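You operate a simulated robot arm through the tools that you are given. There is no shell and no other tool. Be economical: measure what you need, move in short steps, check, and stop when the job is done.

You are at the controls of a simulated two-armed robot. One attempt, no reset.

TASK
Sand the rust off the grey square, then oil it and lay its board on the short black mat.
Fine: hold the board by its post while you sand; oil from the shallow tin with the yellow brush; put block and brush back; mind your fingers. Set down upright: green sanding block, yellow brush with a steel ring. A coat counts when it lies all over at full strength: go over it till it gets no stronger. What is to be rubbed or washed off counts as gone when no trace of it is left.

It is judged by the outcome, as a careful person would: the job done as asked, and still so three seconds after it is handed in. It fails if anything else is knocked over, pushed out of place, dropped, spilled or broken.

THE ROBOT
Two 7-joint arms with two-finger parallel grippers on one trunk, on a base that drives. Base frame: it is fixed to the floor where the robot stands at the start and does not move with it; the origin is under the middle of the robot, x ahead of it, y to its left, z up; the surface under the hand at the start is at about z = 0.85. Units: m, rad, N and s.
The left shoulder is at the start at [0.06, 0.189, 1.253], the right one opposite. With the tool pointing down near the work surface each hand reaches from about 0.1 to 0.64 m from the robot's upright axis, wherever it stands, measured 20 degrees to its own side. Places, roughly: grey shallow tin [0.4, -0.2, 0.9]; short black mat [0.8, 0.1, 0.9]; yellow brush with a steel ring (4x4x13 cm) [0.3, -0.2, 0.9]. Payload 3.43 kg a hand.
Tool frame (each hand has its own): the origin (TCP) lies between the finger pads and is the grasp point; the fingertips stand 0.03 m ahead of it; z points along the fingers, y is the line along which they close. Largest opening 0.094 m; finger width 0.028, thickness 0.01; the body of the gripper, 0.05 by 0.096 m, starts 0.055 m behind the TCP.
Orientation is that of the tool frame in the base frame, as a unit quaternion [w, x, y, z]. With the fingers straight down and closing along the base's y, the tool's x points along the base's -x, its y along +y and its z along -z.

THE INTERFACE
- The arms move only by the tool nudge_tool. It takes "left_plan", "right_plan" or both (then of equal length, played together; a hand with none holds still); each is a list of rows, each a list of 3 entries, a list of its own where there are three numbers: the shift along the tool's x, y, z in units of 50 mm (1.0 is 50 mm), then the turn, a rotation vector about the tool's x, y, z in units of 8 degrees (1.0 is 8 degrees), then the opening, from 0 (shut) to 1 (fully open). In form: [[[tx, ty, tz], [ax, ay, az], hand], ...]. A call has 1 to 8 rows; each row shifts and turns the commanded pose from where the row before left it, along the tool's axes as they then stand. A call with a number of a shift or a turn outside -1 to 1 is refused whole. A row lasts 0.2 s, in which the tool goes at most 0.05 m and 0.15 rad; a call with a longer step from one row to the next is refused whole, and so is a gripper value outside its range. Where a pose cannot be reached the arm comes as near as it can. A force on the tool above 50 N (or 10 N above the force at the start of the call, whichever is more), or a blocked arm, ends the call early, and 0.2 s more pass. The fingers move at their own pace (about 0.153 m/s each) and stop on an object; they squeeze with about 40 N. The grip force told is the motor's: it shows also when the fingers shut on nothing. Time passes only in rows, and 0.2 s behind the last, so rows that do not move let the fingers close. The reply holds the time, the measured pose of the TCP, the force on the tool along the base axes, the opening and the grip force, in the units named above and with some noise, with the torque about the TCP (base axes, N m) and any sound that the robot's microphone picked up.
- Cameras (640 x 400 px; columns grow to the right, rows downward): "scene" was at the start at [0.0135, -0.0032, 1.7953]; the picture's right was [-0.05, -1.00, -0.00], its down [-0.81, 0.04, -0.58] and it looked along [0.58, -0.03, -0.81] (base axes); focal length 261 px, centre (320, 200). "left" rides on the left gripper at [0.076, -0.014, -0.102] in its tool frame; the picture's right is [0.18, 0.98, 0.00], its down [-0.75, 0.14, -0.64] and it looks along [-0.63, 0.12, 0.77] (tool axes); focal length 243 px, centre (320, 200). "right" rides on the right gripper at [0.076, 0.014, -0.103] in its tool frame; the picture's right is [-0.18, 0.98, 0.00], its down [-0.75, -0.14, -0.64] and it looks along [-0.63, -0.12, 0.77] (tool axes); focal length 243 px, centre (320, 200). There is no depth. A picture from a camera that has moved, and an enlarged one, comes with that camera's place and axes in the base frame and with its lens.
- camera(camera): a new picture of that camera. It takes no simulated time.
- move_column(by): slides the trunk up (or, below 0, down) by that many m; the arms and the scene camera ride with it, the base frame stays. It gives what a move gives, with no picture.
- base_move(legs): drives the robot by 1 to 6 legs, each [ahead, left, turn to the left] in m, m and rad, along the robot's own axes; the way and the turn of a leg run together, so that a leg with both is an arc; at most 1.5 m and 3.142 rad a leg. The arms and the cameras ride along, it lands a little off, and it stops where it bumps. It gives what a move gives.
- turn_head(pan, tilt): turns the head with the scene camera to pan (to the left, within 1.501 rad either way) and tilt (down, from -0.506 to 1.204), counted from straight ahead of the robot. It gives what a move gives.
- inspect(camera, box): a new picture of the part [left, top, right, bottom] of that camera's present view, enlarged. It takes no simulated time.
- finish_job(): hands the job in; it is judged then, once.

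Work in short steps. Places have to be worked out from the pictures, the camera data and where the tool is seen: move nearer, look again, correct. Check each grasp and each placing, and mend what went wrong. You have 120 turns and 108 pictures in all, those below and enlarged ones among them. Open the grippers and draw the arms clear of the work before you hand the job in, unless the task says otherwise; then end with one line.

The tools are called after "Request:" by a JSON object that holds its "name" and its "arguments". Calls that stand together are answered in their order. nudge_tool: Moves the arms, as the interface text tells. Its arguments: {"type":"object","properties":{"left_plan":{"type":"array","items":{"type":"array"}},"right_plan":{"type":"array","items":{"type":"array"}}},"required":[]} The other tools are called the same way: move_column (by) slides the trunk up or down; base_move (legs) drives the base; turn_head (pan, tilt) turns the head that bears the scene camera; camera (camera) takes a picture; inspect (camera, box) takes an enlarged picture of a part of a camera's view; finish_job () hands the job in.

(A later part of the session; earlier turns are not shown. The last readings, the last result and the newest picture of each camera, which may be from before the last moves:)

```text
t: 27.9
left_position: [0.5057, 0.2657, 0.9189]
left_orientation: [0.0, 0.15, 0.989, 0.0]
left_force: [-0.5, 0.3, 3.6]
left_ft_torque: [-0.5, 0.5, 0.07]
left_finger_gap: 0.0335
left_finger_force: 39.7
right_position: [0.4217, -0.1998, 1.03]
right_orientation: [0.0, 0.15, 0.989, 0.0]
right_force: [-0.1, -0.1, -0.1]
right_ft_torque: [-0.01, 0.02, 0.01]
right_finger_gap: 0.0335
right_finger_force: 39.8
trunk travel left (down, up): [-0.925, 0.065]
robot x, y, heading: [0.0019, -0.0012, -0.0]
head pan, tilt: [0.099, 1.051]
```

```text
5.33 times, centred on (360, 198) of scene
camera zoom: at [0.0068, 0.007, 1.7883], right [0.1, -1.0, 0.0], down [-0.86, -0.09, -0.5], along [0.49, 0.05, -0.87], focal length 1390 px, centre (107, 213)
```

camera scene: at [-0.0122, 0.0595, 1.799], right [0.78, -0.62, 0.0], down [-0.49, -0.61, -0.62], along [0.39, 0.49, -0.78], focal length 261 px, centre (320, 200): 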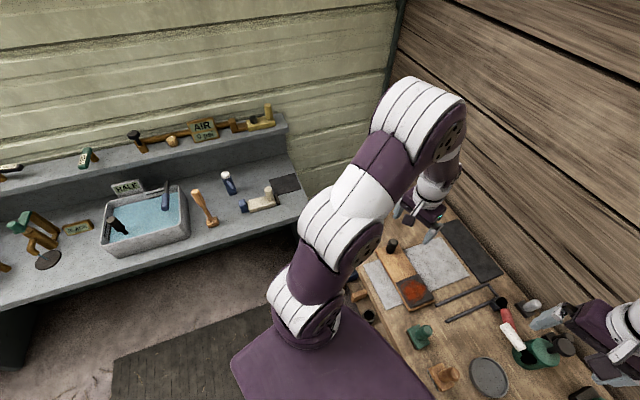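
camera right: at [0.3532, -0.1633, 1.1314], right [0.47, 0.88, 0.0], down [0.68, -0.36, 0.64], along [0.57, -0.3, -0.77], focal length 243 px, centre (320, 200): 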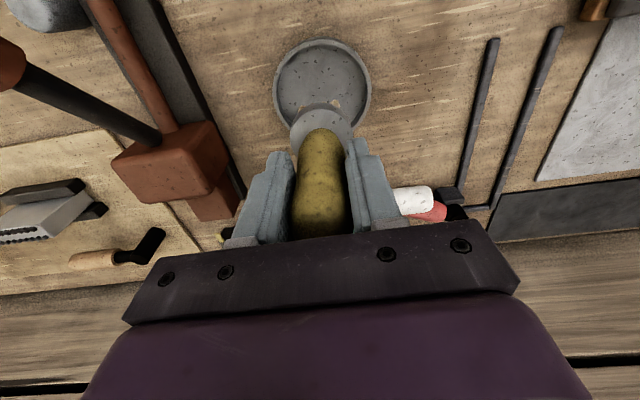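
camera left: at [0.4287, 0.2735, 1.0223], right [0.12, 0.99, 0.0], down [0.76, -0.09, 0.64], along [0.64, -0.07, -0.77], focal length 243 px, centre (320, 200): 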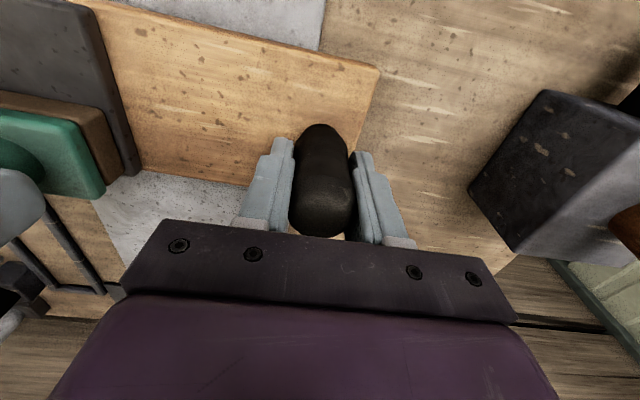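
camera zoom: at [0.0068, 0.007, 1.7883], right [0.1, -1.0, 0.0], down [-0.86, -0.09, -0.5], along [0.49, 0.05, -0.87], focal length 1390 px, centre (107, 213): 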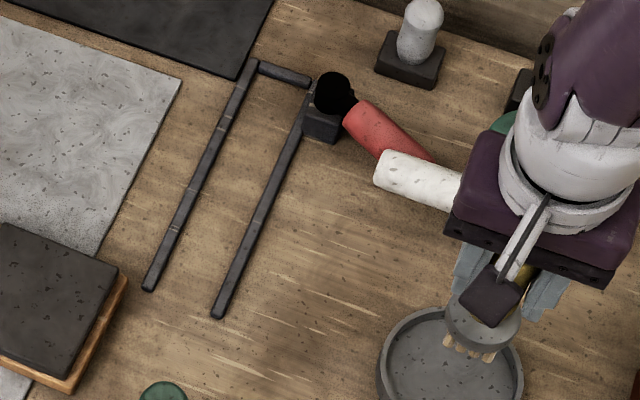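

The tin's centre is about [0.415, -0.193]; I shift slightly and lower the brush into it.

Request:
{"name": "nudge_tool", "arguments": {"right_plan": [[[0.15, 0.08, 0], [0, 0, 0], 0], [[0, 0, 0.8], [0, 0, 0], 0], [[0, 0, 0.6], [0, 0, 0], 0], [[0, 0, 0.06], [0, 0, 0], 0], [[0, 0, 0], [0, 0, 0], 0]]}}

Request:
{"name": "inspect", "arguments": {"camera": "right", "box": [160, 0, 480, 200]}}

```text
t: 29.1
left_position: [0.5039, 0.2651, 0.9182]
left_orientation: [-0.001, 0.149, 0.989, 0.0]
left_force: [-0.5, -0.3, 0.0]
left_ft_torque: [0.19, -0.02, 0.01]
left_finger_gap: 0.0333
left_finger_force: 40.2
right_position: [0.4158, -0.1944, 0.9578]
right_orientation: [0.001, 0.15, 0.989, 0.0]
right_force: [-0.8, -0.3, 10.5]
right_ft_torque: [0.03, 0.2, -0.01]
right_finger_gap: 0.0333
right_finger_force: 40.2
trunk travel left (down, up): [-0.925, 0.065]
robot x, y, heading: [-0.0016, -0.0009, 0.002]
head pan, tilt: [0.099, 1.051]
```

```text
2.00 times, centred on (320, 100) of right
camera zoom: at [0.3475, -0.1563, 1.0591], right [0.47, 0.88, 0.0], down [0.68, -0.36, 0.64], along [0.57, -0.3, -0.77], focal length 485 px, centre (320, 400)
```

zoom: 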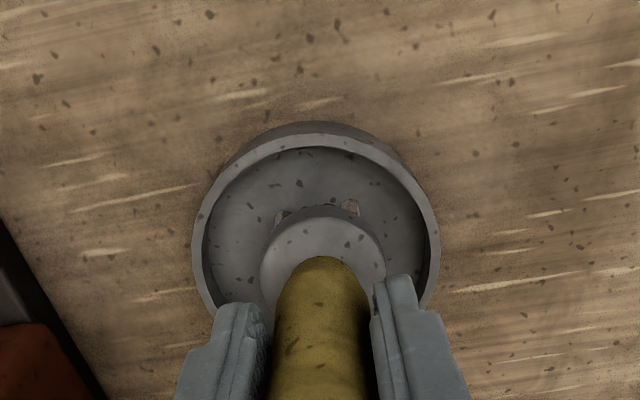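

The brush touches the tin's floor (10 N) with fingers well above the rim. I let it soak a moment, lift it, and check the bristles.

Request:
{"name": "nudge_tool", "arguments": {"right_plan": [[[0, 0, -0.02], [0, 0, 0], 0], [[0, 0, 0], [0, 0, 0], 0], [[0, 0, -0.8], [0, 0, 0], 0], [[0, 0, -0.7], [0, 0, 0], 0], [[0, 0, 0], [0, 0, 0], 0]]}}

Request:
{"name": "inspect", "arguments": {"camera": "scene", "box": [360, 190, 420, 235]}}

```text
t: 30.3
left_position: [0.5049, 0.2646, 0.9185]
left_orientation: [-0.001, 0.148, 0.989, -0.001]
left_force: [0.3, 0.8, 3.2]
left_ft_torque: [-0.77, 0.25, -0.06]
left_finger_gap: 0.0336
left_finger_force: 40.1
right_position: [0.4181, -0.194, 1.0333]
right_orientation: [0.001, 0.15, 0.989, 0.0]
right_force: [1.0, 0.6, -1.6]
right_ft_torque: [-0.01, -0.01, 0.0]
right_finger_gap: 0.0332
right_finger_force: 40.1
trunk travel left (down, up): [-0.925, 0.065]
robot x, y, heading: [0.0004, -0.0, -0.0]
head pan, tilt: [0.099, 1.051]
```

```text
8.89 times, centred on (390, 212) of scene
camera zoom: at [0.0071, 0.0069, 1.7884], right [0.1, -1.0, 0.0], down [-0.86, -0.09, -0.5], along [0.49, 0.05, -0.87], focal length 2316 px, centre (-302, 89)
```

zoom: 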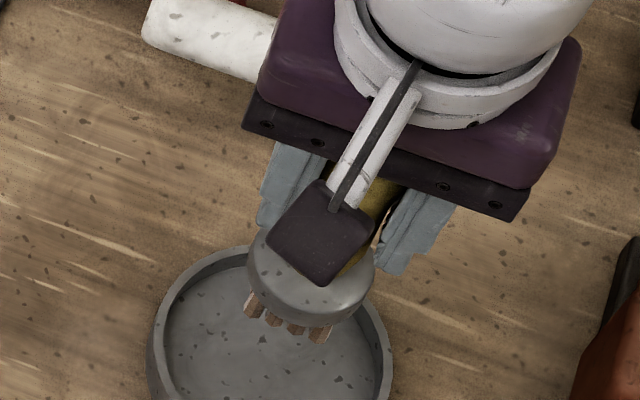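

The bristles are darker, so loaded. I carry the brush over to the square at a clear height.

Request:
{"name": "nudge_tool", "arguments": {"right_plan": [[[0.18, 0.836, 0], [0, 0, 0], 0], [[0.18, 0.836, 0], [0, 0, 0], 0], [[0.18, 0.836, 0], [0, 0, 0], 0], [[0.18, 0.836, 0], [0, 0, 0], 0], [[0.18, 0.836, 0], [0, 0, 0], 0], [[0.18, 0.836, 0], [0, 0, 0], 0], [[0.18, 0.836, 0], [0, 0, 0], 0], [[0, 0, 0.7], [0, 0, 0], 0]]}}

Request:
{"name": "nudge_tool", "arguments": {"right_plan": [[[0, 0, 0.2], [0, 0, 0], 0], [[0, 0, 0.06], [0, 0, 0], 0], [[0, 0, 0], [0, 0, 0], 0]]}}

```text
t: 32.1
left_position: [0.5042, 0.2649, 0.9181]
left_orientation: [0.0, 0.15, 0.989, -0.001]
left_force: [-0.6, 2.3, 3.6]
left_ft_torque: [-0.7, 0.05, -0.17]
left_finger_gap: 0.0332
left_finger_force: 40.7
right_position: [0.4407, 0.1054, 0.9985]
right_orientation: [0.001, 0.149, 0.989, 0.001]
right_force: [0.5, 0.1, -1.1]
right_ft_torque: [-0.01, 0.03, -0.01]
right_finger_gap: 0.0336
right_finger_force: 40.2
trunk travel left (down, up): [-0.925, 0.065]
robot x, y, heading: [-0.0005, -0.002, -0.0]
head pan, tilt: [0.099, 1.051]
```

```text
t: 32.9
left_position: [0.5054, 0.2654, 0.9189]
left_orientation: [0.0, 0.15, 0.989, -0.002]
left_force: [0.3, 0.8, 3.8]
left_ft_torque: [-0.21, 0.15, 0.0]
left_finger_gap: 0.0333
left_finger_force: 40.1
right_position: [0.4413, 0.1057, 0.9853]
right_orientation: [0.0, 0.149, 0.989, 0.0]
right_force: [0.2, -0.1, -1.1]
right_ft_torque: [-0.03, -0.02, -0.05]
right_finger_gap: 0.0332
right_finger_force: 39.8
trunk travel left (down, up): [-0.925, 0.065]
robot x, y, heading: [0.0011, 0.0012, -0.001]
head pan, tilt: [0.099, 1.051]
```

Just above contact; I lower a little more.

Request:
{"name": "nudge_tool", "arguments": {"right_plan": [[[0, 0, 0.05], [0, 0, 0], 0], [[0, 0, 0], [0, 0, 0], 0]]}}

```text
t: 33.5
left_position: [0.5051, 0.2655, 0.9187]
left_orientation: [0.001, 0.149, 0.989, 0.0]
left_force: [-0.5, 1.9, 2.5]
left_ft_torque: [0.32, -0.04, 0.03]
left_finger_gap: 0.0333
left_finger_force: 39.9
right_position: [0.4434, 0.1055, 0.9836]
right_orientation: [-0.001, 0.149, 0.989, 0.0]
right_force: [0.0, -0.6, -1.7]
right_ft_torque: [-0.01, 0.02, -0.02]
right_finger_gap: 0.0336
right_finger_force: 40.2
trunk travel left (down, up): [-0.925, 0.065]
robot x, y, heading: [0.0012, 0.0027, 0.004]
head pan, tilt: [0.099, 1.051]
```

Request:
{"name": "nudge_tool", "arguments": {"right_plan": [[[0, 0, 0.04], [0, 0, 0], 0], [[0, 0, 0], [0, 0, 0], 0]]}}

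```text
t: 34.1
left_position: [0.5039, 0.2648, 0.9185]
left_orientation: [0.0, 0.149, 0.989, 0.0]
left_force: [5.9, 8.7, -7.7]
left_ft_torque: [1.28, 0.19, 0.27]
left_finger_gap: 0.0333
left_finger_force: 40.0
right_position: [0.4418, 0.1044, 0.9812]
right_orientation: [0.001, 0.15, 0.989, 0.0]
right_force: [-5.8, -6.9, 27.4]
right_ft_torque: [-0.21, 0.35, 0.02]
right_finger_gap: 0.0335
right_finger_force: 40.1
trunk travel left (down, up): [-0.925, 0.065]
robot x, y, heading: [-0.0002, 0.0005, 0.002]
head pan, tilt: [0.099, 1.051]
```

Contact at 27 N. I ease off a millimetre and brush the first half of the square in lines.

Request:
{"name": "nudge_tool", "arguments": {"right_plan": [[[-0.62, -0.6, -0.015], [0, 0, 0], 0], [[0.62, 0, 0], [0, 0, 0], 0], [[0.62, 0, 0], [0, 0, 0], 0], [[0, 0.4, 0], [0, 0, 0], 0], [[-0.62, 0, 0], [0, 0, 0], 0], [[-0.62, 0, 0], [0, 0, 0], 0], [[0, 0.4, 0], [0, 0, 0], 0], [[0.62, 0, 0], [0, 0, 0], 0]]}}

Request:
{"name": "nudge_tool", "arguments": {"right_plan": [[[0.62, 0, 0], [0, 0, 0], 0], [[0, 0.4, 0], [0, 0, 0], 0], [[-0.62, 0, 0], [0, 0, 0], 0], [[-0.62, 0, 0], [0, 0, 0], 0]]}}

Request:
{"name": "camera", "arguments": {"camera": "right"}}

Request:
{"name": "inspect", "arguments": {"camera": "scene", "box": [240, 170, 360, 245]}}

```text
t: 35.1
left_position: [0.5063, 0.2657, 0.9196]
left_orientation: [0.002, 0.149, 0.989, 0.001]
left_force: [0.2, -0.1, -0.1]
left_ft_torque: [-0.85, 0.13, -0.23]
left_finger_gap: 0.0334
left_finger_force: 40.3
right_position: [0.4062, 0.0955, 0.9815]
right_orientation: [-0.003, 0.15, 0.989, -0.005]
right_force: [-4.3, -5.6, 16.0]
right_ft_torque: [-0.34, 0.09, -0.01]
right_finger_gap: 0.0333
right_finger_force: 39.7
trunk travel left (down, up): [-0.925, 0.065]
robot x, y, heading: [-0.0004, 0.0009, 0.001]
head pan, tilt: [0.099, 1.051]
stopped in row 4 (right hand): the force on the tool passed its limit at 68 N (the readings are from after the stop); the commanded pose is now the measured one
```

```text
t: 36.1
left_position: [0.5069, 0.2659, 0.9187]
left_orientation: [0.003, 0.149, 0.989, 0.001]
left_force: [1.3, -0.7, 3.0]
left_ft_torque: [-0.73, -0.09, 0.16]
left_finger_gap: 0.0333
left_finger_force: 40.1
right_position: [0.4412, 0.1055, 0.9802]
right_orientation: [-0.003, 0.15, 0.989, -0.005]
right_force: [-0.4, 0.3, 1.0]
right_ft_torque: [0.06, 0.03, 0.04]
right_finger_gap: 0.0322
right_finger_force: 40.3
trunk travel left (down, up): [-0.925, 0.065]
robot x, y, heading: [0.0009, 0.0008, 0.004]
head pan, tilt: [0.099, 1.051]
```

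```text
72 pictures are left
camera right: at [0.3752, 0.1438, 1.0827], right [0.47, 0.88, -0.01], down [0.68, -0.35, 0.64], along [0.56, -0.31, -0.77], focal length 243 px, centre (320, 200)
```

right: 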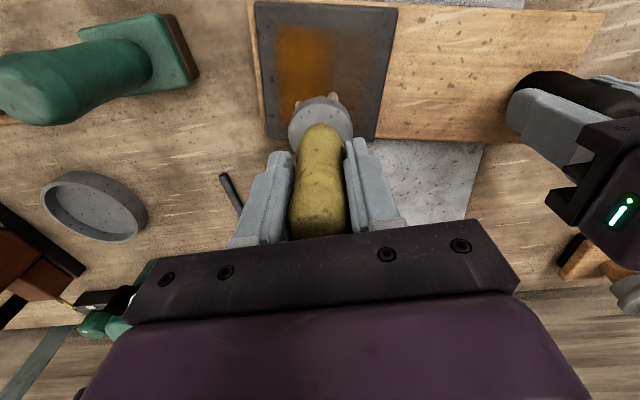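

```text
5.33 times, centred on (300, 208) of scene
camera zoom: at [0.0066, 0.0069, 1.7882], right [0.1, -1.0, 0.0], down [-0.86, -0.09, -0.5], along [0.49, 0.05, -0.87], focal length 1390 px, centre (427, 160)
```

zoom: 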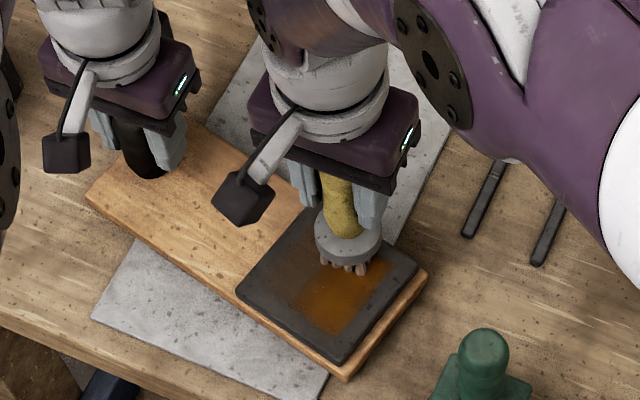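

Oil shows as amber, but the push turned the board about 11° clockwise around its post; square centre now ≈[0.412, 0.121]. I lift, turn the brush hand by the same angle, and come back over the centre with lighter contact.

Request:
{"name": "nudge_tool", "arguments": {"right_plan": [[[0, 0, -0.3], [0, 0, 0], 0], [[0, 0, 0], [0, 0, 0.7], 0], [[0, 0, 0], [0, 0, 0.7], 0], [[0.66, 0, 0], [0, 0, 0], 0], [[0, 0, 0.22], [0, 0, 0], 0], [[0, 0, 0], [0, 0, 0], 0]]}}

Request:
{"name": "camera", "arguments": {"camera": "right"}}

```text
t: 37.5
left_position: [0.5061, 0.2651, 0.9197]
left_orientation: [0.002, 0.149, 0.989, 0.002]
left_force: [-1.0, 1.4, 6.9]
left_ft_torque: [-0.71, -0.1, -0.27]
left_finger_gap: 0.0333
left_finger_force: 40.3
right_position: [0.4128, 0.1213, 0.9845]
right_orientation: [-0.002, 0.245, 0.969, -0.005]
right_force: [-0.5, 0.4, -2.0]
right_ft_torque: [-0.03, -0.03, 0.01]
right_finger_gap: 0.032
right_finger_force: 40.1
trunk travel left (down, up): [-0.925, 0.065]
robot x, y, heading: [0.0033, 0.0017, 0.004]
head pan, tilt: [0.099, 1.051]
```

```text
70 pictures are left
camera right: at [0.3542, 0.1719, 1.0868], right [0.63, 0.78, -0.01], down [0.6, -0.48, 0.64], along [0.49, -0.41, -0.77], focal length 243 px, centre (320, 200)
```

right: 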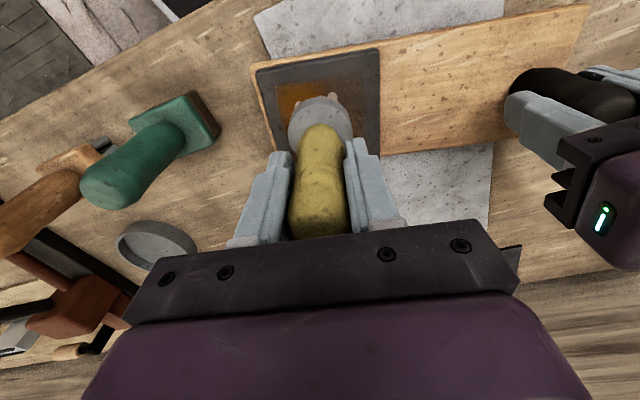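

The brush is centred on the square. I now stroke along the board's length, so the drag runs through the post and will not turn the board.

Request:
{"name": "nudge_tool", "arguments": {"right_plan": [[[0.58, -0.58, 0], [0, 0, 0], 0], [[0, 0, 0.06], [0, 0, 0], 0], [[0, 0.58, 0], [0, 0, 0], 0], [[0, 0.58, 0], [0, 0, 0], 0], [[-0.29, 0, 0], [0, 0, 0], 0], [[0, -0.58, 0], [0, 0, 0], 0], [[0, -0.58, 0], [0, 0, 0], 0]]}}

Request:
{"name": "inspect", "arguments": {"camera": "scene", "box": [240, 170, 360, 245]}}

```text
t: 39.1
left_position: [0.5056, 0.2661, 0.9208]
left_orientation: [0.001, 0.15, 0.989, 0.002]
left_force: [-2.9, -1.5, 6.7]
left_ft_torque: [-0.44, -0.16, -0.18]
left_finger_gap: 0.0333
left_finger_force: 39.9
right_position: [0.3871, 0.102, 0.9812]
right_orientation: [-0.003, 0.245, 0.97, -0.004]
right_force: [0.4, -0.1, -1.1]
right_ft_torque: [-0.01, -0.01, -0.01]
right_finger_gap: 0.0315
right_finger_force: 39.9
trunk travel left (down, up): [-0.925, 0.065]
robot x, y, heading: [-0.0002, 0.0023, -0.002]
head pan, tilt: [0.099, 1.051]
```

```text
5.33 times, centred on (300, 208) of scene
camera zoom: at [0.0062, 0.0065, 1.7883], right [0.1, -1.0, 0.0], down [-0.86, -0.09, -0.5], along [0.49, 0.05, -0.87], focal length 1390 px, centre (427, 160)
```

zoom: 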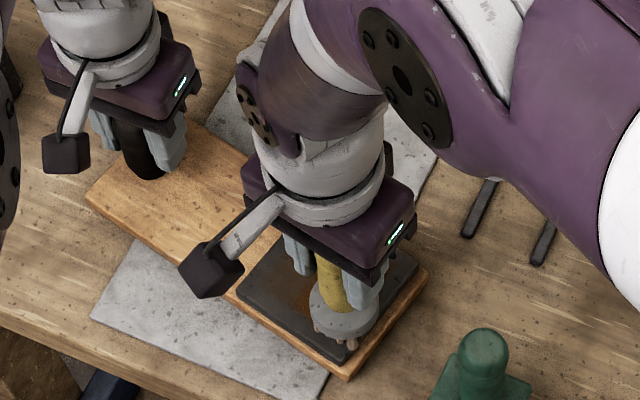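

No contact here at 0.981; I lower further to find it.

Request:
{"name": "nudge_tool", "arguments": {"right_plan": [[[0, 0, 0.03], [0, 0, 0], 0], [[0, 0, 0.0], [0, 0, 0], 0]]}}

```text
t: 39.7
left_position: [0.5051, 0.2661, 0.9193]
left_orientation: [0.002, 0.15, 0.989, 0.001]
left_force: [1.5, 0.9, -0.1]
left_ft_torque: [-0.13, -0.59, -0.17]
left_finger_gap: 0.0331
left_finger_force: 39.8
right_position: [0.3862, 0.102, 0.9798]
right_orientation: [-0.002, 0.247, 0.969, -0.005]
right_force: [-2.4, -2.5, 9.7]
right_ft_torque: [-0.22, 0.02, -0.01]
right_finger_gap: 0.0318
right_finger_force: 40.1
trunk travel left (down, up): [-0.925, 0.065]
robot x, y, heading: [-0.0032, -0.002, -0.001]
head pan, tilt: [0.099, 1.051]
```

10 N of contact now. I stroke lines along the board at this height.

Request:
{"name": "nudge_tool", "arguments": {"right_plan": [[[0, 0.58, 0], [0, 0, 0], 0], [[0, 0.58, 0], [0, 0, 0], 0], [[0.32, 0, 0], [0, 0, 0], 0], [[0, -0.58, 0], [0, 0, 0], 0], [[0, -0.58, 0], [0, 0, 0], 0]]}}

Request:
{"name": "camera", "arguments": {"camera": "right"}}

```text
t: 40.9
left_position: [0.5061, 0.2663, 0.9193]
left_orientation: [0.001, 0.15, 0.989, 0.002]
left_force: [-2.3, -0.2, 6.9]
left_ft_torque: [-0.47, -0.13, -0.15]
left_finger_gap: 0.0333
left_finger_force: 40.0
right_position: [0.3712, 0.1098, 0.9802]
right_orientation: [-0.003, 0.244, 0.97, -0.004]
right_force: [-0.9, 0.1, -1.1]
right_ft_torque: [0.03, -0.01, 0.0]
right_finger_gap: 0.031
right_finger_force: 39.7
trunk travel left (down, up): [-0.925, 0.065]
robot x, y, heading: [0.0011, 0.0009, -0.001]
head pan, tilt: [0.099, 1.051]
```

```text
68 pictures are left
camera right: at [0.3127, 0.1608, 1.0827], right [0.63, 0.78, -0.01], down [0.6, -0.48, 0.64], along [0.49, -0.41, -0.77], focal length 243 px, centre (320, 200)
```

right: 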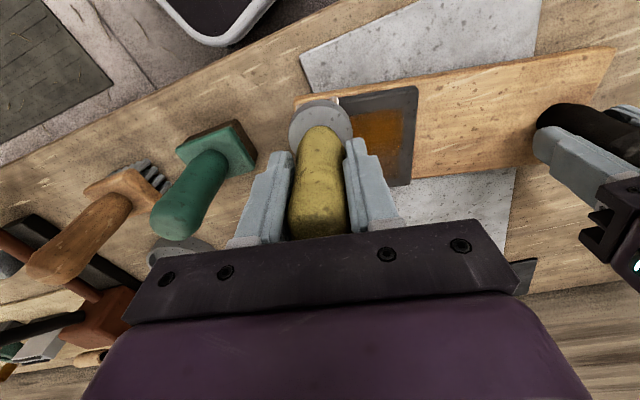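

Contact keeps fading: the board seems slightly tilted in the left grip. I lift the brush, let the left hand reopen and close so the board settles flat, and look at the coat.

Request:
{"name": "nudge_tool", "arguments": {"right_plan": [[[0, 0, -0.5], [0, 0, 0], 0], [[0.5, 0, -0.8], [0, 0, 0], 0], [[0, -0.9, 0], [0, 0, 0], 0], [[0, -0.5, 0], [0, 0, 0], 0], [[0, 0, 0], [0, 0, 0], 0], [[0, 0, 0], [0, 0, 0], 0], [[0, 0, 0], [0, 0, 0], 0]], "left_plan": [[[0, 0, 0], [0, 0, 0], 0], [[0, 0, 0], [0, 0, 0], 0.55], [[0, 0, 0], [0, 0, 0], 0.55], [[0, 0, 0], [0, 0, 0], 0.55], [[0, 0, 0], [0, 0, 0], 0], [[0, 0, 0], [0, 0, 0], 0], [[0, 0, 0], [0, 0, 0], 0]]}}

Request:
{"name": "camera", "arguments": {"camera": "right"}}

Request:
{"name": "inspect", "arguments": {"camera": "scene", "box": [240, 170, 360, 245]}}

```text
t: 42.5
left_position: [0.5058, 0.2652, 0.919]
left_orientation: [0.002, 0.15, 0.989, 0.001]
left_force: [-0.8, -0.2, 4.9]
left_ft_torque: [-0.61, 0.41, -0.14]
left_finger_gap: 0.0334
left_finger_force: 40.4
right_position: [0.3188, 0.0616, 1.0469]
right_orientation: [-0.003, 0.245, 0.969, -0.005]
right_force: [-0.2, 0.2, -1.6]
right_ft_torque: [-0.02, -0.03, -0.01]
right_finger_gap: 0.0313
right_finger_force: 40.1
trunk travel left (down, up): [-0.925, 0.065]
robot x, y, heading: [0.0015, -0.0006, -0.0]
head pan, tilt: [0.099, 1.051]
```

```text
67 pictures are left
camera right: at [0.2597, 0.1125, 1.1479], right [0.63, 0.78, -0.01], down [0.6, -0.48, 0.64], along [0.49, -0.41, -0.77], focal length 243 px, centre (320, 200)
```

right: 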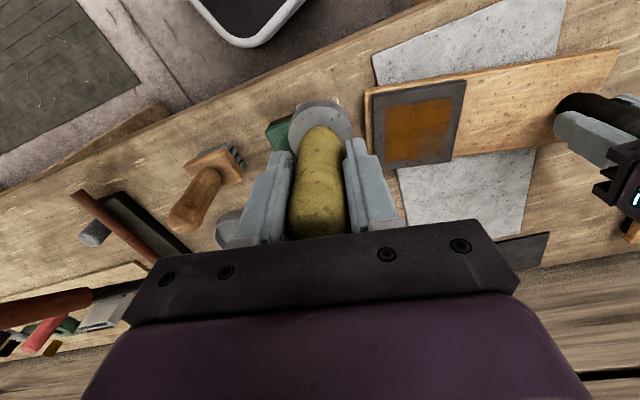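

```text
5.33 times, centred on (300, 208) of scene
camera zoom: at [0.0065, 0.0072, 1.7884], right [0.1, -1.0, 0.0], down [-0.86, -0.09, -0.5], along [0.49, 0.05, -0.87], focal length 1390 px, centre (427, 160)
```

zoom: 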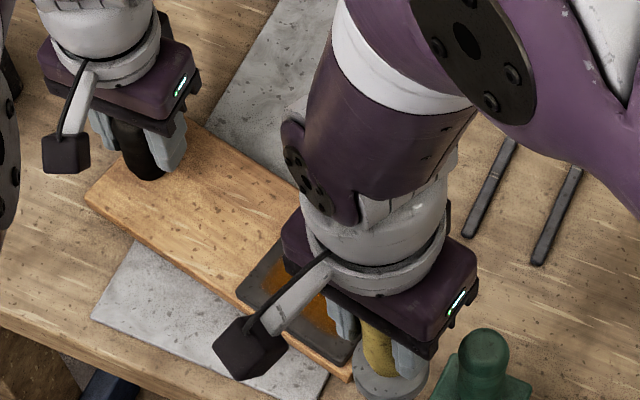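

Request:
{"name": "inspect", "arguments": {"camera": "right", "box": [350, 60, 500, 180]}}

```text
3.33 times, centred on (425, 120) of right
camera zoom: at [0.2597, 0.1125, 1.1479], right [0.63, 0.78, -0.01], down [0.6, -0.48, 0.64], along [0.49, -0.41, -0.77], focal length 809 px, centre (-30, 467)
```

zoom: 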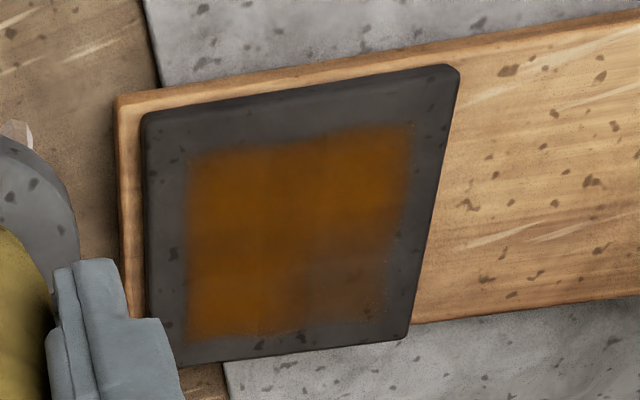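

The oil takes only in an inner field about 6.5 cm wide; it is strong near and right, weak at the far-left corner. I bring the brush there.

Request:
{"name": "nudge_tool", "arguments": {"right_plan": [[[-0.49, 0.783, 0], [0, 0, 0], 0], [[-0.49, 0.783, 0], [0, 0, 0], 0], [[-0.49, 0.783, 0], [0, 0, 0], 0], [[0, 0, 0.8], [0, 0, 0], 0], [[0, 0, 0.45], [0, 0, 0], 0], [[0, 0, 0.07], [0, 0, 0], 0], [[0, 0, 0], [0, 0, 0], 0]]}}

```text
t: 44.1
left_position: [0.5052, 0.2662, 0.9199]
left_orientation: [0.002, 0.15, 0.989, 0.001]
left_force: [3.3, 4.4, -0.3]
left_ft_torque: [-0.31, 0.43, -0.15]
left_finger_gap: 0.0332
left_finger_force: 40.2
right_position: [0.4387, 0.1295, 0.9801]
right_orientation: [-0.002, 0.245, 0.969, -0.005]
right_force: [-2.7, -5.7, 14.9]
right_ft_torque: [-0.31, -0.03, -0.02]
right_finger_gap: 0.0315
right_finger_force: 40.5
trunk travel left (down, up): [-0.925, 0.065]
robot x, y, heading: [0.0001, 0.0021, -0.005]
head pan, tilt: [0.099, 1.051]
```

15 N of contact at the far-left corner. I stroke back and forth along the board, stepping toward me.

Request:
{"name": "nudge_tool", "arguments": {"right_plan": [[[0, -0.75, 0.01], [0, 0, 0], 0], [[0, 0.75, 0], [0, 0, 0], 0], [[0.25, 0, 0.01], [0, 0, 0], 0], [[0, -0.75, 0], [0, 0, 0], 0], [[0, 0.75, 0], [0, 0, 0], 0], [[0.25, 0, 0.01], [0, 0, 0], 0], [[0, -0.75, 0], [0, 0, 0], 0], [[0, 0.75, 0], [0, 0, 0], 0]]}}

Request:
{"name": "inspect", "arguments": {"camera": "right", "box": [220, 0, 480, 162]}}

```text
t: 44.6
left_position: [0.5061, 0.266, 0.9202]
left_orientation: [0.002, 0.149, 0.989, 0.002]
left_force: [1.7, 1.7, 1.6]
left_ft_torque: [-1.22, 0.51, -0.09]
left_finger_gap: 0.0333
left_finger_force: 39.8
right_position: [0.4237, 0.1033, 0.9788]
right_orientation: [-0.007, 0.246, 0.969, -0.013]
right_force: [-5.6, -10.2, 20.7]
right_ft_torque: [-0.73, 0.2, 0.02]
right_finger_gap: 0.0313
right_finger_force: 40.5
trunk travel left (down, up): [-0.925, 0.065]
robot x, y, heading: [-0.0013, -0.0016, -0.001]
head pan, tilt: [0.099, 1.051]
stopped in row 2 (right hand): the force on the tool passed its limit at 75 N (the readings are from after the stop); the commanded pose is now the measured one
```

```text
2.46 times, centred on (350, 81) of right
camera zoom: at [0.3667, 0.1549, 1.0815], right [0.63, 0.78, -0.03], down [0.61, -0.47, 0.64], along [0.48, -0.42, -0.77], focal length 597 px, centre (246, 493)
```

zoom: 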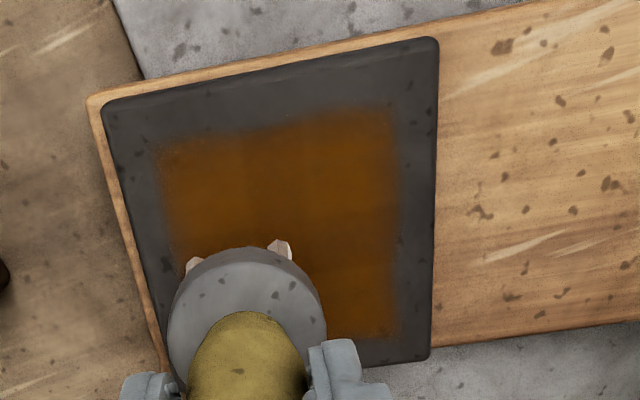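

A fast reversal spiked the force and tilted the brush 1.7°. I lift slightly, true it up, set down lightly and stroke more slowly.

Request:
{"name": "nudge_tool", "arguments": {"right_plan": [[[0, 0, -0.1], [-0.205, -0.05, 0], 0], [[0, -0.1, 0], [0, 0, 0], 0], [[0, 0, 0.09], [0, 0, 0], 0], [[0, 0, 0.0], [0, 0, 0], 0]]}}

```text
t: 45.6
left_position: [0.5062, 0.2665, 0.919]
left_orientation: [0.003, 0.15, 0.989, 0.001]
left_force: [-0.5, 0.4, 5.6]
left_ft_torque: [-1.23, 0.11, -0.09]
left_finger_gap: 0.0333
left_finger_force: 39.7
right_position: [0.4226, 0.1007, 0.9784]
right_orientation: [0.0, 0.246, 0.969, 0.002]
right_force: [-0.8, -0.4, 2.4]
right_ft_torque: [-0.12, 0.29, -0.02]
right_finger_gap: 0.0317
right_finger_force: 39.9
trunk travel left (down, up): [-0.925, 0.065]
robot x, y, heading: [-0.0001, -0.0011, 0.004]
head pan, tilt: [0.099, 1.051]
```

Light contact, tilt removed. Slow strokes with about 10 N follow.

Request:
{"name": "nudge_tool", "arguments": {"right_plan": [[[0, 0.38, 0.012], [0, 0, 0], 0], [[0, 0.38, 0], [0, 0, 0], 0], [[0.25, 0, 0], [0, 0, 0], 0], [[0, -0.38, 0], [0, 0, 0], 0], [[0, -0.38, 0], [0, 0, 0], 0], [[0.25, 0, 0], [0, 0, 0], 0], [[0, 0.38, 0], [0, 0, 0], 0], [[0, 0.38, 0], [0, 0, 0], 0]]}}

Request:
{"name": "nudge_tool", "arguments": {"right_plan": [[[0.22, 0, 0], [0, 0, 0], 0], [[0, -0.38, 0], [0, 0, 0], 0], [[0, -0.38, 0], [0, 0, 0], 0], [[0, 0, -0.6], [0, 0, 0], 0], [[0.5, 0, -0.7], [0, 0, 0], 0], [[0, -0.7, 0], [0, 0, 0], 0], [[0, -0.7, 0], [0, 0, 0], 0], [[0, 0, 0], [0, 0, 0], 0]]}}

Request:
{"name": "camera", "arguments": {"camera": "right"}}

```text
t: 47.2
left_position: [0.5051, 0.2686, 0.9197]
left_orientation: [0.004, 0.151, 0.989, 0.002]
left_force: [0.1, -0.6, 1.5]
left_ft_torque: [-1.82, 0.68, -0.07]
left_finger_gap: 0.0334
left_finger_force: 40.1
right_position: [0.4049, 0.1182, 0.9799]
right_orientation: [-0.003, 0.246, 0.969, -0.005]
right_force: [-6.0, -9.4, 20.7]
right_ft_torque: [-0.53, 0.36, 0.02]
right_finger_gap: 0.0313
right_finger_force: 39.6
trunk travel left (down, up): [-0.925, 0.065]
robot x, y, heading: [-0.0014, 0.0016, -0.005]
head pan, tilt: [0.099, 1.051]
stopped in row 7 (right hand): the force on the tool passed its limit at 59 N (the readings are from after the stop); the commanded pose is now the measured one
```

```text
t: 49.0
left_position: [0.5057, 0.2689, 0.9184]
left_orientation: [0.004, 0.149, 0.989, 0.003]
left_force: [-2.2, 0.8, 9.3]
left_ft_torque: [-1.4, 0.45, -0.16]
left_finger_gap: 0.0336
left_finger_force: 40.1
right_position: [0.323, 0.0419, 1.0443]
right_orientation: [-0.003, 0.245, 0.969, -0.006]
right_force: [-0.6, 0.9, -1.1]
right_ft_torque: [0.01, 0.06, 0.03]
right_finger_gap: 0.0314
right_finger_force: 39.9
trunk travel left (down, up): [-0.925, 0.065]
robot x, y, heading: [0.0026, 0.0017, -0.002]
head pan, tilt: [0.099, 1.051]
```

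```text
63 pictures are left
camera right: at [0.2637, 0.0918, 1.1462], right [0.63, 0.78, -0.01], down [0.6, -0.48, 0.64], along [0.49, -0.41, -0.77], focal length 243 px, centre (320, 200)
```

right: 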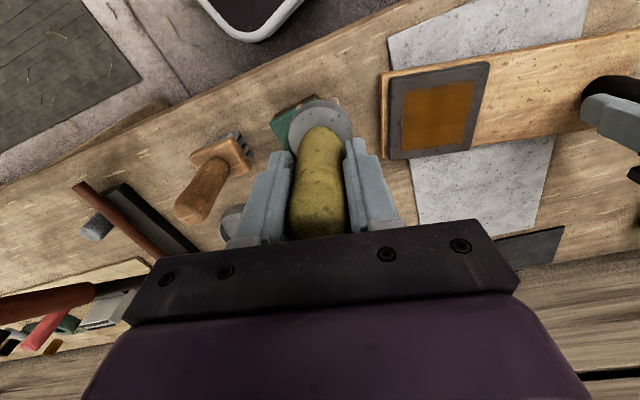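

I move the brush away from the block's handle a bit, then zoom in on the coat.

Request:
{"name": "nudge_tool", "arguments": {"right_plan": [[[0, 0, -0.6], [0, 0, 0], 0], [[0, 0, 0], [0, 0, 0], 0]]}}

Request:
{"name": "inspect", "arguments": {"camera": "right", "box": [350, 30, 530, 174]}}

```text
t: 49.6
left_position: [0.5062, 0.2698, 0.9187]
left_orientation: [0.003, 0.151, 0.989, 0.003]
left_force: [-1.6, 0.7, 9.6]
left_ft_torque: [-1.48, 0.41, -0.17]
left_finger_gap: 0.0335
left_finger_force: 40.2
right_position: [0.3243, 0.0428, 1.0747]
right_orientation: [-0.004, 0.247, 0.969, -0.004]
right_force: [-0.1, -0.1, -1.0]
right_ft_torque: [0.01, -0.01, -0.01]
right_finger_gap: 0.0313
right_finger_force: 40.6
trunk travel left (down, up): [-0.925, 0.065]
robot x, y, heading: [-0.0018, 0.0016, -0.002]
head pan, tilt: [0.099, 1.051]
```

```text
2.78 times, centred on (440, 102) of right
camera zoom: at [0.2646, 0.093, 1.1767], right [0.63, 0.78, -0.01], down [0.6, -0.48, 0.64], along [0.49, -0.41, -0.77], focal length 674 px, centre (-13, 472)
```

zoom: 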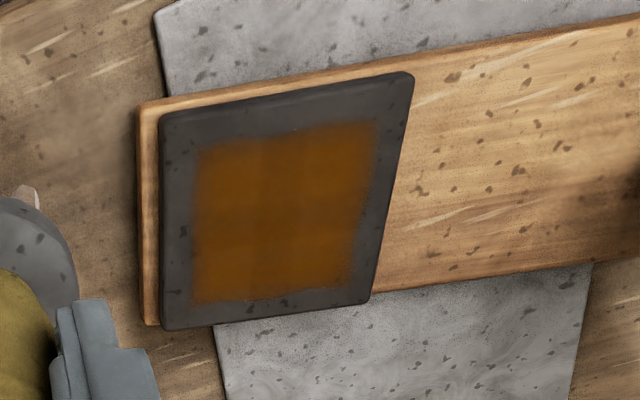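

The coat is nearly even, a touch weak at the borders, and the bristles look spent. I go back for a second dip, passing high over the block.

Request:
{"name": "nudge_tool", "arguments": {"right_plan": [[[0, 0, -0.6], [-0.07, -0.04, 0], 0], [[-0.638, -0.555, 0], [0, 0, 0], 0], [[-0.638, -0.555, 0], [0, 0, 0], 0], [[-0.638, -0.555, 0], [0, 0, 0], 0], [[-0.638, -0.555, 0], [0, 0, 0], 0], [[-0.638, -0.555, 0], [0, 0, 0], 0], [[-0.638, -0.555, 0], [0, 0, 0], 0], [[0, 0, 0.8], [0, 0, 0], 0]]}}

Request:
{"name": "camera", "arguments": {"camera": "right"}}

Request:
{"name": "inspect", "arguments": {"camera": "scene", "box": [240, 160, 480, 310]}}

```text
t: 51.4
left_position: [0.5066, 0.2687, 0.9193]
left_orientation: [0.003, 0.151, 0.989, 0.003]
left_force: [-2.1, -0.2, 11.0]
left_ft_torque: [-1.68, 0.25, -0.09]
left_finger_gap: 0.0333
left_finger_force: 39.9
right_position: [0.4135, -0.1953, 1.0654]
right_orientation: [0.002, 0.246, 0.969, -0.001]
right_force: [-0.3, 0.6, -1.1]
right_ft_torque: [-0.03, 0.0, 0.02]
right_finger_gap: 0.0313
right_finger_force: 40.5
trunk travel left (down, up): [-0.925, 0.065]
robot x, y, heading: [0.0024, 0.0005, -0.003]
head pan, tilt: [0.099, 1.051]
```

```text
61 pictures are left
camera right: at [0.3535, -0.1461, 1.1671], right [0.63, 0.78, 0.0], down [0.59, -0.48, 0.64], along [0.5, -0.41, -0.76], focal length 243 px, centre (320, 200)
```

right: 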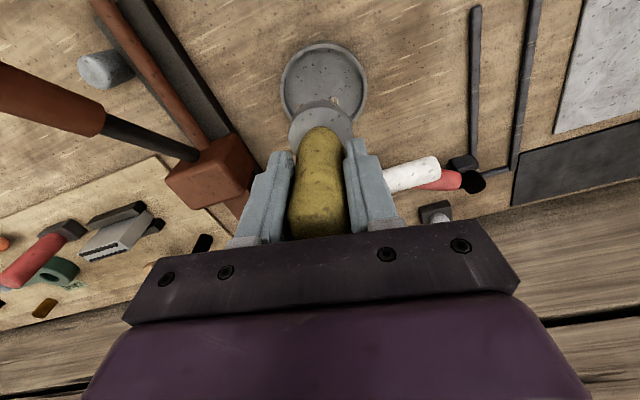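

```text
2.67 times, centred on (360, 235) of scene
camera zoom: at [0.0059, 0.0068, 1.7885], right [0.1, -1.0, 0.0], down [-0.86, -0.09, -0.5], along [0.5, 0.05, -0.87], focal length 695 px, centre (213, 107)
```

zoom: 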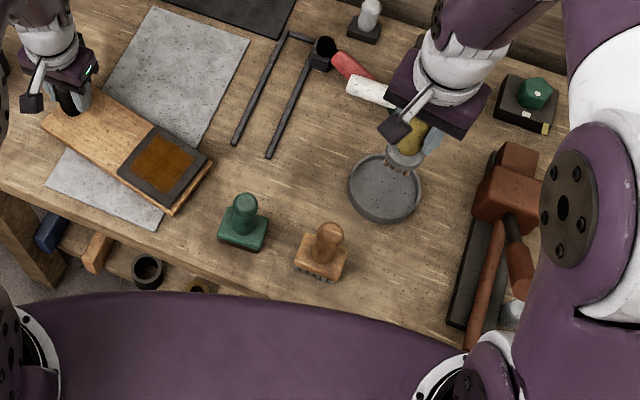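

Aligned over the tin; I lower for the dip.

Request:
{"name": "nudge_tool", "arguments": {"right_plan": [[[-0.05, 0, 0.8], [0, 0, 0], 0], [[0, 0, 0.8], [0, 0, 0], 0], [[0, 0, 0.55], [0, 0, 0], 0], [[0, 0, 0.07], [0, 0, 0], 0], [[0, 0, 0], [0, 0, 0], 0]]}}

```text
t: 52.6
left_position: [0.5072, 0.2678, 0.9187]
left_orientation: [0.004, 0.15, 0.989, 0.003]
left_force: [-1.4, 1.5, 8.5]
left_ft_torque: [-1.55, 0.28, -0.08]
left_finger_gap: 0.0334
left_finger_force: 39.4
right_position: [0.4137, -0.1978, 0.9532]
right_orientation: [0.001, 0.246, 0.969, -0.002]
right_force: [0.3, -1.2, 3.3]
right_ft_torque: [0.06, 0.08, 0.0]
right_finger_gap: 0.0314
right_finger_force: 40.2
trunk travel left (down, up): [-0.925, 0.065]
robot x, y, heading: [0.0016, -0.0003, -0.006]
head pan, tilt: [0.099, 1.051]
```

Wet again. I lift out and carry the brush back to the far-left corner of the field.

Request:
{"name": "nudge_tool", "arguments": {"right_plan": [[[0, 0, 0], [0, 0, 0], 0], [[0, 0, -0.9], [0, 0, 0], 0], [[0, 0, -0.85], [0, 0, 0], 0], [[0.369, 0.876, 0], [0, 0, 0], 0], [[0.369, 0.876, 0], [0, 0, 0], 0], [[0.369, 0.876, 0], [0, 0, 0], 0], [[0.369, 0.876, 0], [0, 0, 0], 0], [[0.369, 0.876, 0], [0, 0, 0], 0]]}}

Request:
{"name": "nudge_tool", "arguments": {"right_plan": [[[0.369, 0.876, 0], [0, 0, 0], 0], [[0.369, 0.876, 0], [0, 0, 0], 0], [[0, 0, 0.8], [0, 0, 0], 0], [[0, 0, 0.3], [0, 0, 0], 0], [[0, 0, 0.06], [0, 0, 0], 0], [[0, 0, 0], [0, 0, 0], 0]]}}

Request:
{"name": "camera", "arguments": {"camera": "right"}}

```text
t: 54.4
left_position: [0.5061, 0.2686, 0.9183]
left_orientation: [0.004, 0.151, 0.989, 0.002]
left_force: [-1.3, -1.0, 10.3]
left_ft_torque: [-1.86, 0.62, -0.13]
left_finger_gap: 0.0334
left_finger_force: 39.8
right_position: [0.4375, 0.041, 1.0409]
right_orientation: [0.0, 0.246, 0.969, -0.002]
right_force: [0.7, -0.1, -1.6]
right_ft_torque: [0.0, 0.02, 0.01]
right_finger_gap: 0.0317
right_finger_force: 39.8
trunk travel left (down, up): [-0.925, 0.065]
robot x, y, heading: [-0.0007, -0.0002, -0.0]
head pan, tilt: [0.099, 1.051]
```

```text
t: 55.8
left_position: [0.5068, 0.2681, 0.9185]
left_orientation: [0.004, 0.15, 0.989, 0.003]
left_force: [-0.8, -1.9, 8.1]
left_ft_torque: [-1.51, 0.3, -0.19]
left_finger_gap: 0.0335
left_finger_force: 40.0
right_position: [0.447, 0.1337, 0.9823]
right_orientation: [0.001, 0.247, 0.969, -0.002]
right_force: [0.1, -0.3, -1.6]
right_ft_torque: [0.0, -0.01, -0.01]
right_finger_gap: 0.0314
right_finger_force: 39.5
trunk travel left (down, up): [-0.925, 0.065]
robot x, y, heading: [0.0022, -0.0022, -0.003]
head pan, tilt: [0.099, 1.051]
```

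```text
59 pictures are left
camera right: at [0.3876, 0.1835, 1.0848], right [0.63, 0.78, 0.0], down [0.59, -0.48, 0.64], along [0.5, -0.41, -0.77], focal length 243 px, centre (320, 200)
```

right: 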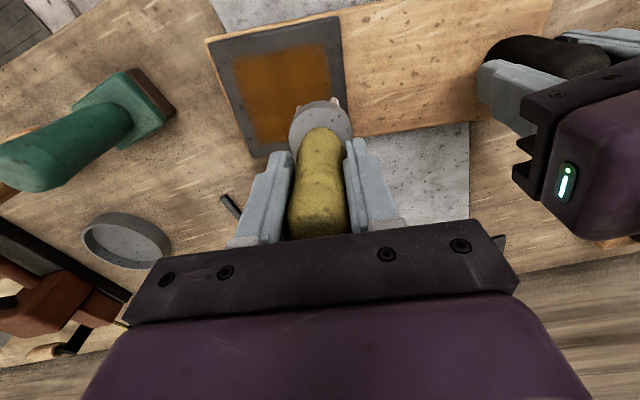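

Hovering over the far-left corner, which is still paler at its edge. I press down a bit and check the force.

Request:
{"name": "nudge_tool", "arguments": {"right_plan": [[[0, 0, 0.035], [0, 0, 0], 0], [[0, 0, 0], [0, 0, 0], 0]]}}

```text
t: 56.4
left_position: [0.5064, 0.2687, 0.9194]
left_orientation: [0.003, 0.15, 0.989, 0.004]
left_force: [-0.6, -1.1, 9.5]
left_ft_torque: [-1.59, 0.27, -0.09]
left_finger_gap: 0.0332
left_finger_force: 40.1
right_position: [0.4471, 0.1334, 0.9818]
right_orientation: [0.001, 0.246, 0.969, -0.001]
right_force: [-0.1, 0.7, -1.6]
right_ft_torque: [0.01, -0.01, 0.01]
right_finger_gap: 0.0315
right_finger_force: 40.4
trunk travel left (down, up): [-0.925, 0.065]
robot x, y, heading: [0.0, 0.0014, -0.002]
head pan, tilt: [0.099, 1.051]
```

Request:
{"name": "nudge_tool", "arguments": {"right_plan": [[[0, 0, 0.035], [0, 0, 0], 0], [[0, 0, 0], [0, 0, 0], 0]]}}

```text
t: 57.0
left_position: [0.5063, 0.2687, 0.9194]
left_orientation: [0.004, 0.15, 0.989, 0.003]
left_force: [-1.2, -0.4, 8.1]
left_ft_torque: [-1.56, 0.4, -0.12]
left_finger_gap: 0.0333
left_finger_force: 39.5
right_position: [0.4475, 0.1338, 0.9783]
right_orientation: [0.0, 0.247, 0.969, -0.002]
right_force: [-0.9, -0.4, 0.6]
right_ft_torque: [-0.03, 0.09, 0.03]
right_finger_gap: 0.0315
right_finger_force: 40.3
trunk travel left (down, up): [-0.925, 0.065]
robot x, y, heading: [0.002, -0.0023, -0.002]
head pan, tilt: [0.099, 1.051]
```

Just touching at 0.978. I press half a millimetre more and stroke slowly.

Request:
{"name": "nudge_tool", "arguments": {"right_plan": [[[0, 0, 0.01], [0, 0, 0], 0], [[0, -0.38, 0.006], [0, 0, 0], 0], [[0, -0.38, 0.006], [0, 0, 0], 0], [[0.2, 0, -0.015], [0, 0, 0], 0], [[0, 0.38, -0.006], [0, 0, 0], 0], [[0, 0.38, -0.006], [0, 0, 0], 0], [[0.2, 0, 0.01], [0, 0, 0], 0], [[0, -0.38, 0.006], [0, 0, 0], 0]]}}

```text
t: 58.8
left_position: [0.5064, 0.2683, 0.9181]
left_orientation: [0.004, 0.151, 0.989, 0.002]
left_force: [-2.0, -0.5, 9.0]
left_ft_torque: [-1.72, 0.16, -0.2]
left_finger_gap: 0.0331
left_finger_force: 39.7
right_position: [0.4213, 0.1272, 0.9783]
right_orientation: [0.001, 0.246, 0.969, -0.001]
right_force: [1.3, 0.1, -0.4]
right_ft_torque: [0.02, -0.02, 0.01]
right_finger_gap: 0.0315
right_finger_force: 40.2
trunk travel left (down, up): [-0.925, 0.065]
robot x, y, heading: [0.0007, -0.003, -0.001]
head pan, tilt: [0.099, 1.051]
```

Request:
{"name": "nudge_tool", "arguments": {"right_plan": [[[0, 0, 0.015], [0, 0, 0], 0], [[0, 0, 0], [0, 0, 0], 0]]}}

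Request:
{"name": "camera", "arguments": {"camera": "right"}}

```text
t: 59.4
left_position: [0.506, 0.2689, 0.9192]
left_orientation: [0.004, 0.15, 0.989, 0.003]
left_force: [2.9, 3.7, 0.1]
left_ft_torque: [-0.99, 0.42, -0.04]
left_finger_gap: 0.0333
left_finger_force: 40.0
right_position: [0.4203, 0.1273, 0.9793]
right_orientation: [0.002, 0.246, 0.969, -0.001]
right_force: [-3.4, -3.7, 16.7]
right_ft_torque: [-0.18, 0.47, 0.11]
right_finger_gap: 0.0314
right_finger_force: 39.5
trunk travel left (down, up): [-0.925, 0.065]
robot x, y, heading: [-0.0005, -0.0005, -0.002]
head pan, tilt: [0.099, 1.051]
```

```text
58 pictures are left
camera right: at [0.361, 0.1768, 1.0808], right [0.63, 0.78, 0.0], down [0.59, -0.48, 0.64], along [0.5, -0.41, -0.77], focal length 243 px, centre (320, 200)
```

right: 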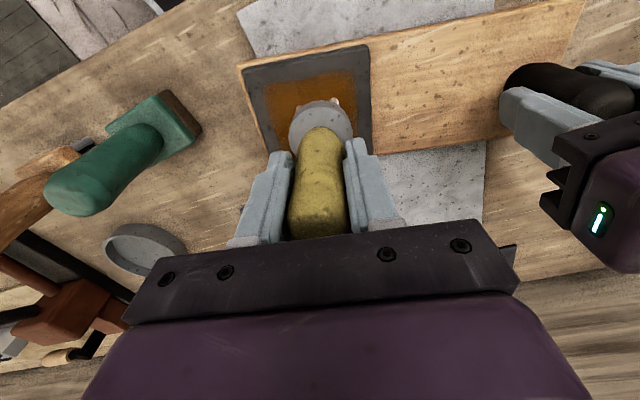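

Firm contact (17 N) at the centre; I continue slow strokes over the near half.

Request:
{"name": "nudge_tool", "arguments": {"right_plan": [[[0, -0.4, 0.0], [0, 0, 0], 0], [[0.22, 0, 0], [0, 0, 0], 0], [[0, 0.4, -0.005], [0, 0, 0], 0], [[0, 0.36, -0.005], [0, 0, 0], 0], [[0.2, 0, 0.005], [0, 0, 0], 0], [[0, -0.4, 0.005], [0, 0, 0], 0], [[0, -0.4, 0.005], [0, 0, 0], 0]]}}

Request:
{"name": "nudge_tool", "arguments": {"right_plan": [[[0, 0, -0.8], [0, 0, 0], 0], [[0.5, 0, -0.8], [0, 0, 0], 0], [[0, -0.5, -0.4], [0, 0, 0], 0], [[0, 0, 0], [0, 0, 0], 0]]}}

Request:
{"name": "inspect", "arguments": {"camera": "right", "box": [320, 20, 520, 180]}}

```text
t: 60.1
left_position: [0.5067, 0.2697, 0.9194]
left_orientation: [0.003, 0.15, 0.989, 0.004]
left_force: [1.4, 1.1, 4.0]
left_ft_torque: [-1.9, 1.0, -0.08]
left_finger_gap: 0.0335
left_finger_force: 40.3
right_position: [0.4049, 0.1192, 0.9804]
right_orientation: [-0.002, 0.247, 0.969, -0.007]
right_force: [-2.6, -9.0, 18.3]
right_ft_torque: [-0.39, 0.42, 0.14]
right_finger_gap: 0.0315
right_finger_force: 39.9
trunk travel left (down, up): [-0.925, 0.065]
robot x, y, heading: [0.0017, 0.0006, 0.002]
head pan, tilt: [0.099, 1.051]
stopped in row 3 (right hand): the force on the tool passed its limit at 66 N (the readings are from after the stop); the commanded pose is now the measured one
```

```text
t: 61.1
left_position: [0.5061, 0.2694, 0.9193]
left_orientation: [0.005, 0.15, 0.989, 0.004]
left_force: [-1.3, -1.1, 9.7]
left_ft_torque: [-1.71, 0.66, -0.17]
left_finger_gap: 0.0333
left_finger_force: 40.8
right_position: [0.3708, 0.1111, 1.0801]
right_orientation: [-0.002, 0.246, 0.969, -0.006]
right_force: [0.9, 0.5, -1.2]
right_ft_torque: [-0.02, -0.01, 0.0]
right_finger_gap: 0.0312
right_finger_force: 40.2
trunk travel left (down, up): [-0.925, 0.065]
robot x, y, heading: [0.0016, 0.0024, -0.002]
head pan, tilt: [0.099, 1.051]
```

```text
2.50 times, centred on (420, 100) of right
camera zoom: at [0.3118, 0.1621, 1.1812], right [0.63, 0.78, -0.01], down [0.6, -0.48, 0.64], along [0.49, -0.41, -0.77], focal length 606 px, centre (70, 450)
```

zoom: 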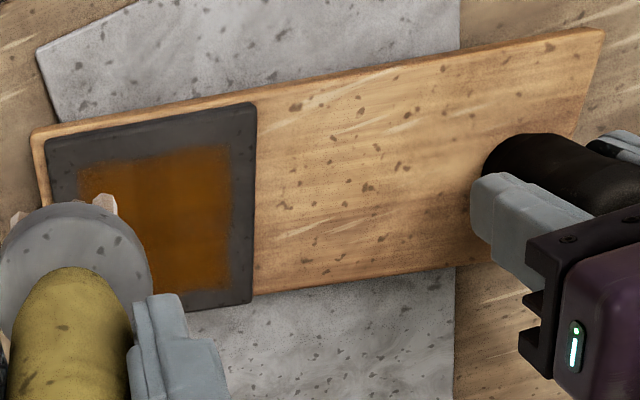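

Strokes toward the post always jam, so from now on I only stroke away from it and return lifted. I position over the near-left side of the field.

Request:
{"name": "nudge_tool", "arguments": {"right_plan": [[[-0.35, 0.56, 0], [-0.09, 0, 0], 0], [[0, 0.56, 0], [0, 0, 0], 0], [[0, 0, 0.8], [0, 0, 0], 0], [[0, 0, 0.8], [0, 0, 0], 0], [[0, 0, 0.36], [0, 0, 0], 0], [[0, 0, 0.04], [0, 0, 0], 0], [[0, 0, 0], [0, 0, 0], 0]]}}

```text
t: 62.8
left_position: [0.5067, 0.2684, 0.9192]
left_orientation: [0.004, 0.15, 0.989, 0.003]
left_force: [2.2, 1.6, 3.8]
left_ft_torque: [-1.56, 0.38, -0.05]
left_finger_gap: 0.0335
left_finger_force: 39.9
right_position: [0.4141, 0.1511, 0.9798]
right_orientation: [-0.001, 0.246, 0.969, 0.0]
right_force: [-2.8, -1.2, 9.6]
right_ft_torque: [-0.12, 0.39, 0.03]
right_finger_gap: 0.0316
right_finger_force: 40.8
trunk travel left (down, up): [-0.925, 0.065]
robot x, y, heading: [-0.003, 0.0005, 0.0]
head pan, tilt: [0.099, 1.051]
```

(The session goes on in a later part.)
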